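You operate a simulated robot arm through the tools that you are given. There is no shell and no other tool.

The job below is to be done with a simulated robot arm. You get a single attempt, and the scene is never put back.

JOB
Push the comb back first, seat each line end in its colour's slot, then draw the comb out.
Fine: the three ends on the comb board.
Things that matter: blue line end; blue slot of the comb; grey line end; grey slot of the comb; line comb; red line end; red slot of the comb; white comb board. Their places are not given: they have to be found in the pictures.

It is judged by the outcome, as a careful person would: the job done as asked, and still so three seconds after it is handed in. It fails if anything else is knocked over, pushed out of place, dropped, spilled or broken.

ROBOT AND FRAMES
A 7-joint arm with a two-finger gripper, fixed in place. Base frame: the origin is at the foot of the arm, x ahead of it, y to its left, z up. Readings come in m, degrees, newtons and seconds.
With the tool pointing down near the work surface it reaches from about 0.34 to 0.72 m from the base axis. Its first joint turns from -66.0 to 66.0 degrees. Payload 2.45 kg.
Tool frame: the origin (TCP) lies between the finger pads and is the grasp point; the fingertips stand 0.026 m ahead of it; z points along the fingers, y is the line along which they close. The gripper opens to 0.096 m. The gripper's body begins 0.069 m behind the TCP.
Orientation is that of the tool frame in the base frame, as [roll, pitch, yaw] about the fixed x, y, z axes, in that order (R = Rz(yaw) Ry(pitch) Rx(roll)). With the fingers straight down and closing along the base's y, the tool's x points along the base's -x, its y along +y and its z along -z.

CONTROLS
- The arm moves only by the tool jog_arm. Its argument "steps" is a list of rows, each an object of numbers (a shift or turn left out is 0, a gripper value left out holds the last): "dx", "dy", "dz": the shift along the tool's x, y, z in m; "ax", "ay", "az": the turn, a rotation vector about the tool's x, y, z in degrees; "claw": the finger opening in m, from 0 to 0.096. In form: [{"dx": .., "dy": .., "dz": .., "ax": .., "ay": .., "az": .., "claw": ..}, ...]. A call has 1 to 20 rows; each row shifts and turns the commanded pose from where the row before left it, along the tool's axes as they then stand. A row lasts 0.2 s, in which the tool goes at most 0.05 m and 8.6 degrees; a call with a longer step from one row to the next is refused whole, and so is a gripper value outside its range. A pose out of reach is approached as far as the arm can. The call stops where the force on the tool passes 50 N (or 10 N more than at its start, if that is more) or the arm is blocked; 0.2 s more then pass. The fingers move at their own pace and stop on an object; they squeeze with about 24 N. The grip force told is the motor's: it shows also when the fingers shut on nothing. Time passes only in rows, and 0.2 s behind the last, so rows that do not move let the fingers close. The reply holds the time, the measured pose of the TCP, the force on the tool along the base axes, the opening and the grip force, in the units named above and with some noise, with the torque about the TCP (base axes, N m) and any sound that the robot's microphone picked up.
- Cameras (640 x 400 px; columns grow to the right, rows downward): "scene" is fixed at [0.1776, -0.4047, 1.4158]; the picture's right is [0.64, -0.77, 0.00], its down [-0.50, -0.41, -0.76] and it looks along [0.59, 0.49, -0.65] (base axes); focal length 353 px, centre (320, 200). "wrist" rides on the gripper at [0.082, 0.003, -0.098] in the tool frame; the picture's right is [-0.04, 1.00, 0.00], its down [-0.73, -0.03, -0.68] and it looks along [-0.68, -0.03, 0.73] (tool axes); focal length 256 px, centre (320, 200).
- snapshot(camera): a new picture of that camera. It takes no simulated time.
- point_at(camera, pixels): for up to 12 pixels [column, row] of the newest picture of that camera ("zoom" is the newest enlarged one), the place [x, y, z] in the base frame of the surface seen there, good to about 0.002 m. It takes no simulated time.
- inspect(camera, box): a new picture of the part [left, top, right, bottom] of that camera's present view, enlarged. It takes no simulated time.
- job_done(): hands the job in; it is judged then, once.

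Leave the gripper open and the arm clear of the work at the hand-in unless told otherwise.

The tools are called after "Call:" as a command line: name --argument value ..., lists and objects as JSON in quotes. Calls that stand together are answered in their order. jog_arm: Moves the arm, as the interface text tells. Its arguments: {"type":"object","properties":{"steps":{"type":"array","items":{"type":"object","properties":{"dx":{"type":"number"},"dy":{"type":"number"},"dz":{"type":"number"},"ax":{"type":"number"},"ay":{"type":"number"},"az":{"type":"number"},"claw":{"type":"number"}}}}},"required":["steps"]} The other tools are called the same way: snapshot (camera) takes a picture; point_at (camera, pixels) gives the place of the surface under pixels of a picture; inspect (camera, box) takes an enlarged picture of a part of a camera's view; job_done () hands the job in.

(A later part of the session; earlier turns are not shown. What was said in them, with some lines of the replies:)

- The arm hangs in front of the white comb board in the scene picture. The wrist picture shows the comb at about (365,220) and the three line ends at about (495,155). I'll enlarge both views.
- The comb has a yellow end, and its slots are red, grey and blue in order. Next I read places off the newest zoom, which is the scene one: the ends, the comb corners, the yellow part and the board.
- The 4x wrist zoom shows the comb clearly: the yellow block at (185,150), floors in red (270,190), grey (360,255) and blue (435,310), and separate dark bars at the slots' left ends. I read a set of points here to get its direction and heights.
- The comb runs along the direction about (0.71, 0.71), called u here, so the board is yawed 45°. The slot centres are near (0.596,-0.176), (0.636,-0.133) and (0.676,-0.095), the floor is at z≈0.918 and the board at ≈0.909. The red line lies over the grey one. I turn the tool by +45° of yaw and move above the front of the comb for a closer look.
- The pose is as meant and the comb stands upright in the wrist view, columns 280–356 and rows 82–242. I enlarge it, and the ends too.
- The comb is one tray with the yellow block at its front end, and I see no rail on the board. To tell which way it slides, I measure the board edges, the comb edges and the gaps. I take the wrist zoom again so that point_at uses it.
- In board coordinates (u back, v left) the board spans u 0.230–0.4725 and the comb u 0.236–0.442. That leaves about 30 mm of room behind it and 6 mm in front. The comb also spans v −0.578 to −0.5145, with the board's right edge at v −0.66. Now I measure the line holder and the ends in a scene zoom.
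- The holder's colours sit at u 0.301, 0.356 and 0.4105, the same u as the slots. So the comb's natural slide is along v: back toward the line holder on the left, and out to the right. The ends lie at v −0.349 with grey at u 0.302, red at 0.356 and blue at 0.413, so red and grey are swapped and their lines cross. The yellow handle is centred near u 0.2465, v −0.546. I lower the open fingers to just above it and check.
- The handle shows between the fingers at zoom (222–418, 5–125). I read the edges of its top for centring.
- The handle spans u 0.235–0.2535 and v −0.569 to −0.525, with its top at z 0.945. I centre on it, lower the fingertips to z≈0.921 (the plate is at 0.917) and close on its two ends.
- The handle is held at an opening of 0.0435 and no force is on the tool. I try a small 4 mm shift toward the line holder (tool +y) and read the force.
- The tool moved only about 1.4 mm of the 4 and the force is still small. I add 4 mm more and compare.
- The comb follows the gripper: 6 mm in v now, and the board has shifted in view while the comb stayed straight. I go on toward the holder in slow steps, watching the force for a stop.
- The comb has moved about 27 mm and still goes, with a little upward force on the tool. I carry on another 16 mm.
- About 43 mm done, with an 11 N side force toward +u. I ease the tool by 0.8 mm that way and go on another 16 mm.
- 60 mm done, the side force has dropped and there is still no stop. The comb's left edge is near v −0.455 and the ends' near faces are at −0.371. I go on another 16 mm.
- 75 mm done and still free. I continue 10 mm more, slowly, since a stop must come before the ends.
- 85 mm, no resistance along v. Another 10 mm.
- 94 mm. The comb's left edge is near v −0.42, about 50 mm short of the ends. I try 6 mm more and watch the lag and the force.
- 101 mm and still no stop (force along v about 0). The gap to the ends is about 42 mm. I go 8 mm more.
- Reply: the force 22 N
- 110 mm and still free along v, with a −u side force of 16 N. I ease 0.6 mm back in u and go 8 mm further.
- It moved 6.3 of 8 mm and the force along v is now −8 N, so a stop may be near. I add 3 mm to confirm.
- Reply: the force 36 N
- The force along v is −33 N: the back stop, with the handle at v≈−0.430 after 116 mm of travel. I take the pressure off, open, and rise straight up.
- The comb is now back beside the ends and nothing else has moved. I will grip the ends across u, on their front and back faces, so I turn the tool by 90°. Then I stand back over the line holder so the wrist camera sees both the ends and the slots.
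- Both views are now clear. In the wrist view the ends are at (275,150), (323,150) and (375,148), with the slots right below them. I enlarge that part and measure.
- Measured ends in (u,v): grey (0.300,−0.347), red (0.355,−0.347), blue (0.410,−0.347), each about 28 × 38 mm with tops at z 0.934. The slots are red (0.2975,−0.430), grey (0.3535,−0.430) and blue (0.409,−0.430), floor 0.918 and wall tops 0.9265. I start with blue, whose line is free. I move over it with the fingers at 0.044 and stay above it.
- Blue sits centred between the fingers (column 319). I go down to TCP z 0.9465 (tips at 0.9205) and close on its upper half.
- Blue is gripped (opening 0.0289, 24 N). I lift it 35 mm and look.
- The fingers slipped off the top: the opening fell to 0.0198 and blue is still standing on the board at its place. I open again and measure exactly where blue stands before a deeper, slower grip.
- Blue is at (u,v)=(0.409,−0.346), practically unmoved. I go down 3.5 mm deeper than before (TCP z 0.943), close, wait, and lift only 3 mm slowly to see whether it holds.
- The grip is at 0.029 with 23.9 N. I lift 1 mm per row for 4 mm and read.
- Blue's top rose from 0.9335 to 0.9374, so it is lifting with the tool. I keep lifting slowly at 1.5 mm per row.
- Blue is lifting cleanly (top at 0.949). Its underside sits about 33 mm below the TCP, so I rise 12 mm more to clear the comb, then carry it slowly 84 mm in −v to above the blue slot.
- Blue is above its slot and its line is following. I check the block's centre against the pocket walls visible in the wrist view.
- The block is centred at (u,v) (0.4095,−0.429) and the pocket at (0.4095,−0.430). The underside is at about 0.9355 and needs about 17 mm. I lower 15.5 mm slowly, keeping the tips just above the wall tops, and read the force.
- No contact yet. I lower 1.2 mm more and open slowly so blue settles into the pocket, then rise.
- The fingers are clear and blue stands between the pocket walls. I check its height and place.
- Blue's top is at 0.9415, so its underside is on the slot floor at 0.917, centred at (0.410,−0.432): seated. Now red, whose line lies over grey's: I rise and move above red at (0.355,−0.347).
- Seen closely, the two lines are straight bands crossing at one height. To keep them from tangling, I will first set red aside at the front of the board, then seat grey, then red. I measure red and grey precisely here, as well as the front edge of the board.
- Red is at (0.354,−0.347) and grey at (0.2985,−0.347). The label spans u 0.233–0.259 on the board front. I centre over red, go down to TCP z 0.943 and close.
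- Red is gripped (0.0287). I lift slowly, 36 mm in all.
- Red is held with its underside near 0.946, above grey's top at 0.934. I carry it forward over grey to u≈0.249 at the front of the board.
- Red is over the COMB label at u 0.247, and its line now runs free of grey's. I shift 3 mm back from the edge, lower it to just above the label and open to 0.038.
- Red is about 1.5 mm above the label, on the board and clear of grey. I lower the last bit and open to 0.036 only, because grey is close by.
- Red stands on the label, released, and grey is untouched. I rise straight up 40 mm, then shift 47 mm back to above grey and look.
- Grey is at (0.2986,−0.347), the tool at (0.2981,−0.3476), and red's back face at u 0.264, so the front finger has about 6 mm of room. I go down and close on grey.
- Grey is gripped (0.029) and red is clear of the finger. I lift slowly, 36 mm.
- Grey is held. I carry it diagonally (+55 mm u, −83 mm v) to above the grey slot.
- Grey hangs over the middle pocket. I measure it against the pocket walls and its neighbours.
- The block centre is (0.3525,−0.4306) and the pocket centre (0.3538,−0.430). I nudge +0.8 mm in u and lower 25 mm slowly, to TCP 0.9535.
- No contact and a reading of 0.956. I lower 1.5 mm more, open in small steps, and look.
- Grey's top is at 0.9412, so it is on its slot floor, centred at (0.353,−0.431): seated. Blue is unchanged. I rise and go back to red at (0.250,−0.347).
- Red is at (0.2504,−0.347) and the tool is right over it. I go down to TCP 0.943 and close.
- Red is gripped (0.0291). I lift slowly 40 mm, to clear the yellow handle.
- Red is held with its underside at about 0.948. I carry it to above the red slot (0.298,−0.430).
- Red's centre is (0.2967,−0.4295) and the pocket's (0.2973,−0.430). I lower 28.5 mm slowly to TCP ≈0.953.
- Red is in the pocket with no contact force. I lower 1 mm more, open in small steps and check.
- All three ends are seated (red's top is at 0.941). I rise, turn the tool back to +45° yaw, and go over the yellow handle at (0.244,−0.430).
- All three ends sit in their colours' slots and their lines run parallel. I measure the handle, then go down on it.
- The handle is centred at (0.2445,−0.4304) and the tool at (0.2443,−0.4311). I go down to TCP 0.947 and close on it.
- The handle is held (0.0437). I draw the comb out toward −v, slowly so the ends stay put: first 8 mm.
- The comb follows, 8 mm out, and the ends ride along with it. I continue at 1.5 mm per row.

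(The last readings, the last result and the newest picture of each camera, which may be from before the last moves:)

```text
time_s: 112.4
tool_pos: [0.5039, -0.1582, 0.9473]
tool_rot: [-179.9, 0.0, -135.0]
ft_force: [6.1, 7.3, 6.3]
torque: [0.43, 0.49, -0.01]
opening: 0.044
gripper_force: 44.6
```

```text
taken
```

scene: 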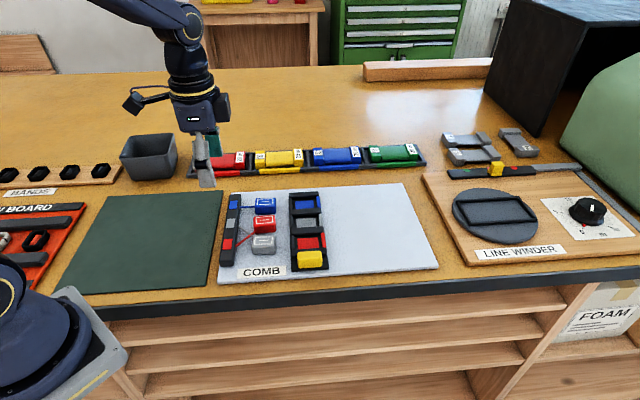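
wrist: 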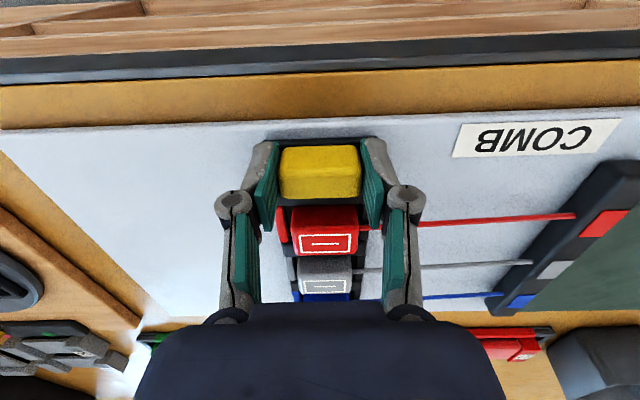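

38 mm out and the ends still ride in their slots. I continue 40 mm more at 2 mm per row, easing the small side force.

Call:
jog_arm --steps '[{"dx": -0.0005, "dy": -0.002}, {"dy": -0.002}, {"dy": -0.002}, {"dy": -0.002}, {"dy": -0.002}, {"dy": -0.002}, {"dy": -0.002}, {"dy": -0.002}, {"dy": -0.002}, {"dy": -0.002}, {"dy": -0.002}, {"dy": -0.002}, {"dy": -0.002}, {"dy": -0.002}, {"dy": -0.002}, {"dy": -0.002}, {"dy": -0.002}, {"dy": -0.002}, {"dy": -0.002}, {"dy": -0.002}]'

Call:
snapshot --camera "wrist"

```text
time_s: 116.6
tool_pos: [0.5323, -0.1855, 0.9483]
tool_rot: [180.0, 0.0, -135.0]
ft_force: [0.7, 2.1, -4.1]
torque: [0.19, -0.92, 0.13]
opening: 0.0439
gripper_force: 45.0
```

```text
taken
```

wrist: 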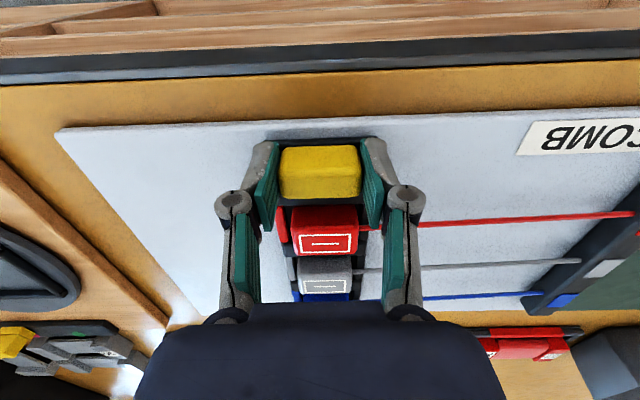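

77 mm out, forces small, ends in place. I continue 36 mm more to about where the comb stood at the start.

Call:
jog_arm --steps '[{"dy": -0.002}, {"dy": -0.002}, {"dy": -0.002}, {"dy": -0.002}, {"dy": -0.002}, {"dy": -0.002}, {"dy": -0.002}, {"dy": -0.002}, {"dy": -0.002}, {"dy": -0.002}, {"dy": -0.002}, {"dy": -0.002}, {"dy": -0.002}, {"dy": -0.002}, {"dy": -0.002}, {"dy": -0.002}, {"dy": -0.002}, {"dy": -0.002}]'

Call:
snapshot --camera "wrist"

Call:
snapshot --camera "scene"

```text
time_s: 120.4
tool_pos: [0.5575, -0.2104, 0.9468]
tool_rot: [179.9, 0.0, -135.1]
ft_force: [-3.2, -0.9, -0.1]
torque: [0.21, -0.08, 0.15]
opening: 0.044
gripper_force: 45.0
```

```text
taken
```

wrist: 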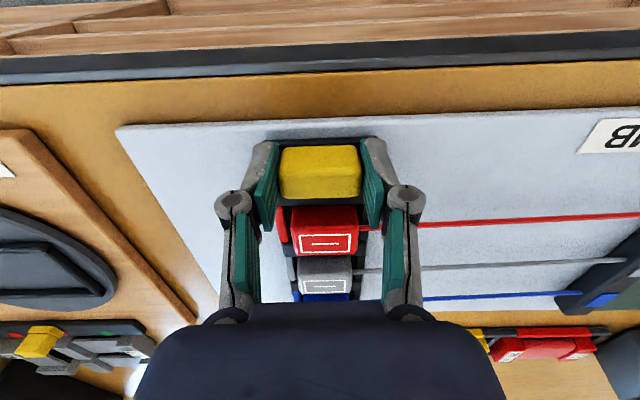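

```text
taken
```

scene: 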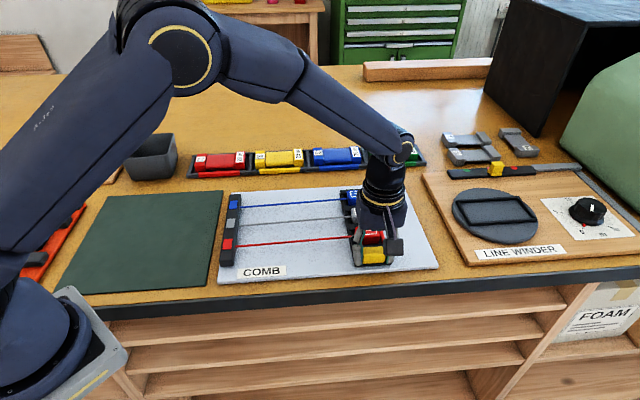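

The handle is at v −0.543, near its start (−0.547). I continue 1 mm per row to feel whether there is an outer stop.

Call:
jog_arm --steps '[{"dy": -0.001}, {"dy": -0.001}, {"dy": -0.001}, {"dy": -0.001}, {"dy": -0.001}, {"dy": -0.001}, {}]'

```text
time_s: 122.0
tool_pos: [0.563, -0.2156, 0.9479]
tool_rot: [180.0, 0.0, -135.1]
ft_force: [-3.1, -1.5, -2.7]
torque: [-0.02, -0.3, 0.04]
opening: 0.0442
gripper_force: 45.2
```

v −0.5505 and no stop yet. On another 10 mm.

Call:
jog_arm --steps '[{"dy": -0.001}, {"dy": -0.001}, {"dy": -0.001}, {"dy": -0.001}, {"dy": -0.001}, {"dy": -0.001}, {"dy": -0.001}, {"dy": -0.001}, {"dy": -0.001}, {"dy": -0.001}, {}]'

Call:
snapshot --camera "wrist"

```text
time_s: 124.4
tool_pos: [0.5685, -0.2232, 0.9466]
tool_rot: [-180.0, 0.0, -135.1]
ft_force: [-0.6, 0.4, -6.4]
torque: [-0.69, 0.96, -0.37]
opening: 0.0438
gripper_force: 45.3
```

```text
taken
```

wrist: 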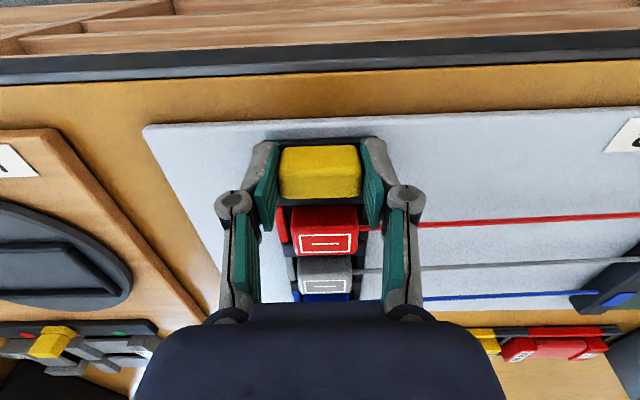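

v −0.560 and still free. The comb's right edge is near −0.591 and the board's at −0.66. Another 12 mm.

Call:
jog_arm --steps '[{"dy": -0.001}, {"dy": -0.001}, {"dy": -0.001}, {"dy": -0.001}, {"dy": -0.001}, {"dy": -0.001}, {"dy": -0.001}, {"dy": -0.001}, {"dy": -0.001}, {"dy": -0.001}, {"dy": -0.001}, {"dy": -0.001}, {}]'

```text
time_s: 127.2
tool_pos: [0.5784, -0.2325, 0.9475]
tool_rot: [-180.0, -0.1, -135.0]
ft_force: [-4.5, -3.8, 0.3]
torque: [-0.43, 0.13, 0.07]
opening: 0.0437
gripper_force: 45.2
```

v −0.573, no v force. Another 12 mm, watching.

Call:
jog_arm --steps '[{"dy": -0.001}, {"dy": -0.001}, {"dy": -0.001}, {"dy": -0.001}, {"dy": -0.001}, {"dy": -0.001}, {"dy": -0.001}, {"dy": -0.001}, {"dy": -0.001}, {"dy": -0.001}, {"dy": -0.001}, {"dy": -0.001}, {}]'

Call:
snapshot --camera "wrist"

```text
time_s: 130.0
tool_pos: [0.5856, -0.2388, 0.948]
tool_rot: [179.9, 0.0, -135.0]
ft_force: [-1.3, -0.8, -1.4]
torque: [-0.31, -0.13, -0.19]
opening: 0.0437
gripper_force: 44.7
```

```text
taken
```

wrist: 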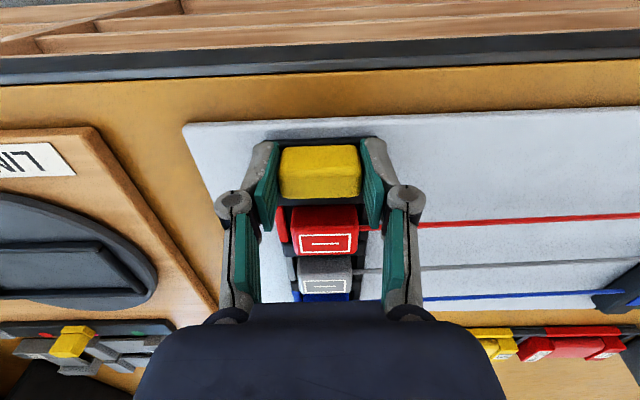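

v −0.583 with the ends still in. Another 12 mm.

Call:
jog_arm --steps '[{"dy": -0.001}, {"dy": -0.001}, {"dy": -0.001}, {"dy": -0.001}, {"dy": -0.001}, {"dy": -0.001}, {"dy": -0.001}, {"dy": -0.001}, {"dy": -0.001}, {"dy": -0.001}, {"dy": -0.001}, {"dy": -0.001}, {}]'

```text
time_s: 132.8
tool_pos: [0.5916, -0.2439, 0.9471]
tool_rot: [178.8, -0.2, -134.9]
ft_force: [-7.9, 4.3, 10.0]
torque: [0.62, 0.24, -0.14]
opening: 0.0436
gripper_force: 44.8
stopped in row 13: the force on the tool passed its limit at 50 N (the readings are from after the stop); the commanded pose is now the measured one
```

The outer stop: the call ended on the force limit at v≈−0.591, 160 mm from the back stop. I look at the ends before letting go.

Call:
snapshot --camera "wrist"

Call:
inspect --camera "scene" --box '[210, 160, 450, 300]'

```text
taken
```

wrist: 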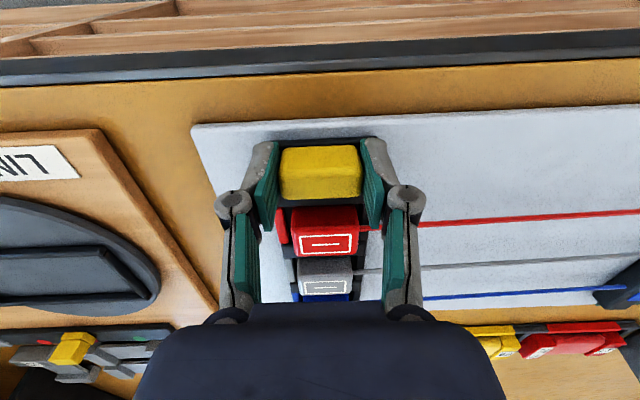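

```text
2.67 times, centred on (330, 230) of scene
```

zoom: 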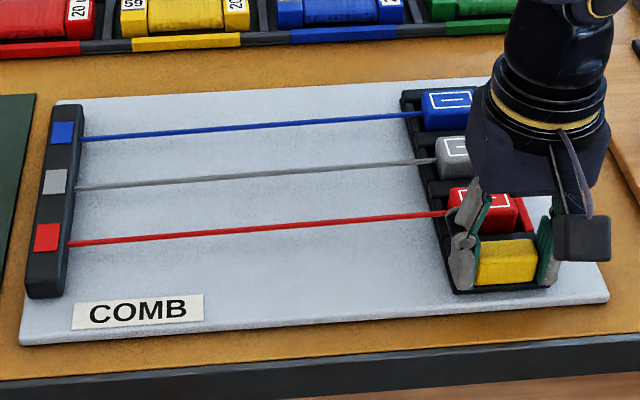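

The comb is fully out with its three lines straight and the ends in their slots. I open the fingers, wait, and rise straight up.

Call:
jog_arm --steps '[{}, {"claw": 0.05}, {"claw": 0.06}, {"claw": 0.07}, {"claw": 0.07}, {"dz": -0.006}, {"dz": -0.012}, {"dz": -0.02}, {"dz": -0.03}, {"dz": -0.04}, {"dz": -0.04}, {}]'

Call:
snapshot --camera "wrist"

Call:
inspect --camera "scene" --box '[210, 160, 450, 300]'

```text
time_s: 135.4
tool_pos: [0.5952, -0.2471, 1.0929]
tool_rot: [178.9, -0.2, -135.0]
ft_force: [0.2, 0.4, 0.2]
torque: [0.03, 0.01, -0.03]
opening: 0.0702
gripper_force: 0.1
```

```text
taken
```

wrist: 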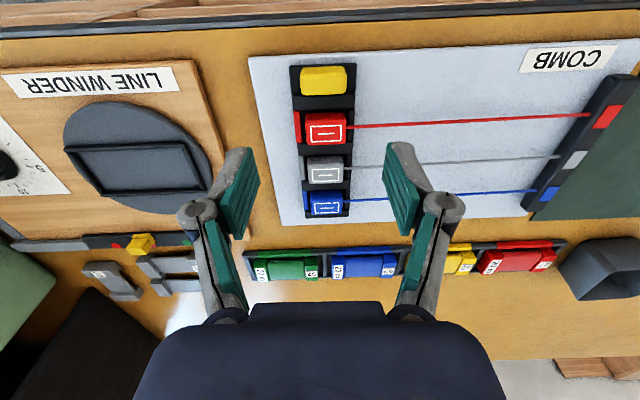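

```text
2.67 times, centred on (330, 230) of scene
```

zoom: 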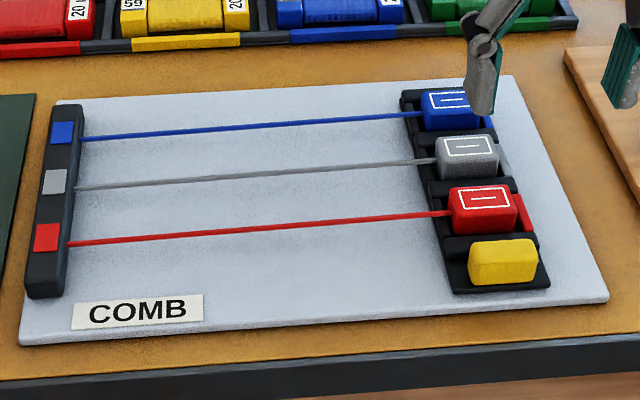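

The comb has stayed out. I check the height of each end and where it sits in its pocket.

Call:
inspect --camera "wrist" --box '[260, 55, 400, 225]'

Call:
point_at --camera "wrist" --pixels '[[325, 132], [325, 173], [326, 208], [309, 132], [343, 131], [310, 174], [341, 173], [312, 209], [341, 208], [323, 85], [300, 125], [349, 125]]'

```text
2.35 times, centred on (330, 140) of wrist
```

zoom: 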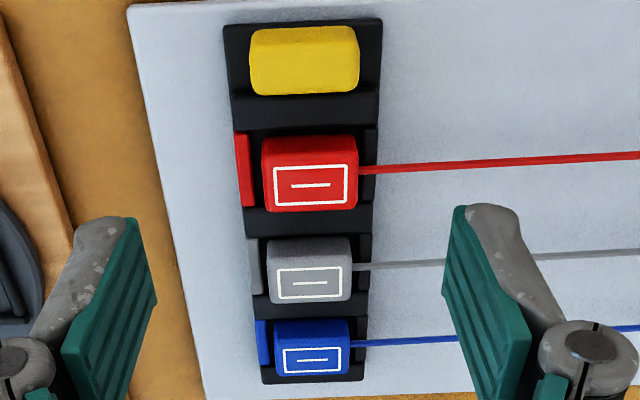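

```text
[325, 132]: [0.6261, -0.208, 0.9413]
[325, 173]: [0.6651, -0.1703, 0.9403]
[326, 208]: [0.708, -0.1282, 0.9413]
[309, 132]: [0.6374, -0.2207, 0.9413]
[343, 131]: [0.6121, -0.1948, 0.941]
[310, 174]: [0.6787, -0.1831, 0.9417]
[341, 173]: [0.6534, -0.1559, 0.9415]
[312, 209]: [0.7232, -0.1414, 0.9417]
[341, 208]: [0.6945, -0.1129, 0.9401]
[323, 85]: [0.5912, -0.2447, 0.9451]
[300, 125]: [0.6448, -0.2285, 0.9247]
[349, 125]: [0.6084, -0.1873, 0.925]
```

All three tops read 0.941, seated, with the ends centred in their colours' slots at v≈−0.59. I open the gripper fully and withdraw the arm up and back toward the start place.

Call:
jog_arm --steps '[{"dz": -0.03, "claw": 0.096}, {"dz": -0.02}, {"dx": 0.03, "dy": 0.015}, {"dx": 0.03, "dy": 0.015}, {"dx": 0.03, "dy": 0.02}, {"dx": 0.03, "dy": 0.02}, {"dx": 0.03, "dy": 0.02}, {"dx": 0.02, "dy": 0.02}, {}, {}, {}, {}, {}]'

Call:
snapshot --camera "scene"

Call:
snapshot --camera "wrist"

Call:
inspect --camera "scene" --box '[210, 160, 450, 300]'

```text
time_s: 138.2
tool_pos: [0.3979, -0.2916, 1.1467]
tool_rot: [178.8, -0.2, -134.9]
ft_force: [-0.1, -0.1, 0.0]
torque: [0.01, 0.02, -0.04]
opening: 0.0962
gripper_force: 0.0
```

```text
taken
```

scene: 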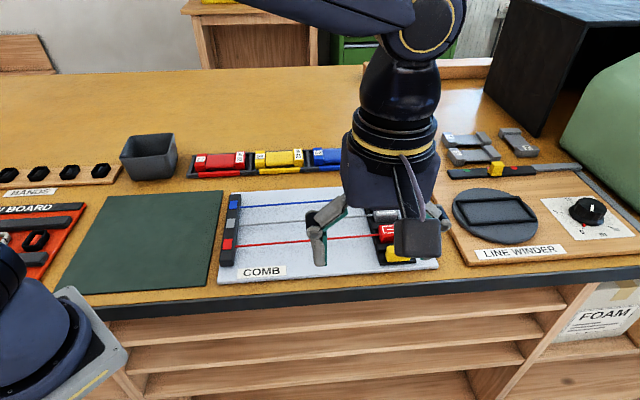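

```text
taken
```

wrist: 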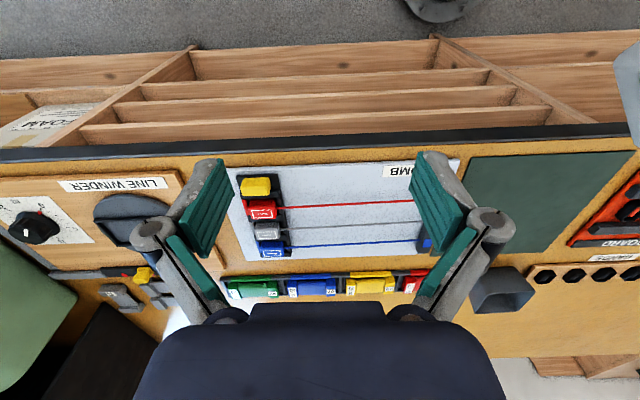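

```text
2.67 times, centred on (330, 230) of scene
```

zoom: 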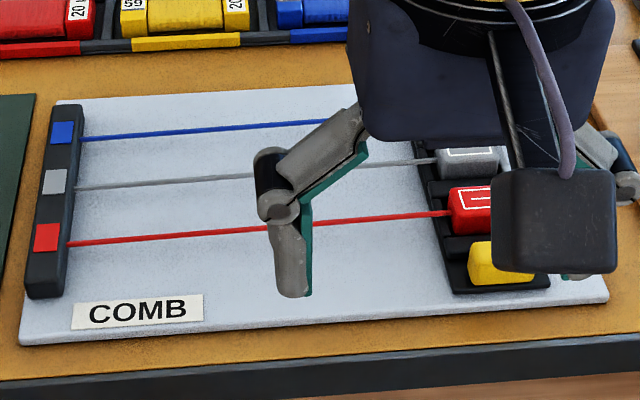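

The arm is up and well in front of the board with its gripper open. The wrist view shows the comb out, red, grey and blue in their slots with parallel lines, and everything else where it was. I hand the job in.

Call:
job_done

```text
The job is handed in.
```

The job is done and handed in. I pushed the comb back to its stop, seated the three line ends in their colour's slots, and drew the comb out to its outer stop.

- **Comb:** it travelled about 160 mm between the two stops. It stayed out after I let go of the handle.
- **Line ends:** after the draw, all three tops read about 0.941 m, the same height as when first seated. The lines ran straight and parallel, with no crossing.
- **Crossed lines:** the red and grey lines were crossed at the start. I set red down on the COMB label while I seated grey, then seated red.
- **One slip:** the first grip on blue slid off when I lifted it. Blue stayed on the board, within a couple of millimetres of where it was, and a deeper grip held.

Nothing else looked moved in the last pictures. The arm finished raised in front of the board with the gripper open.
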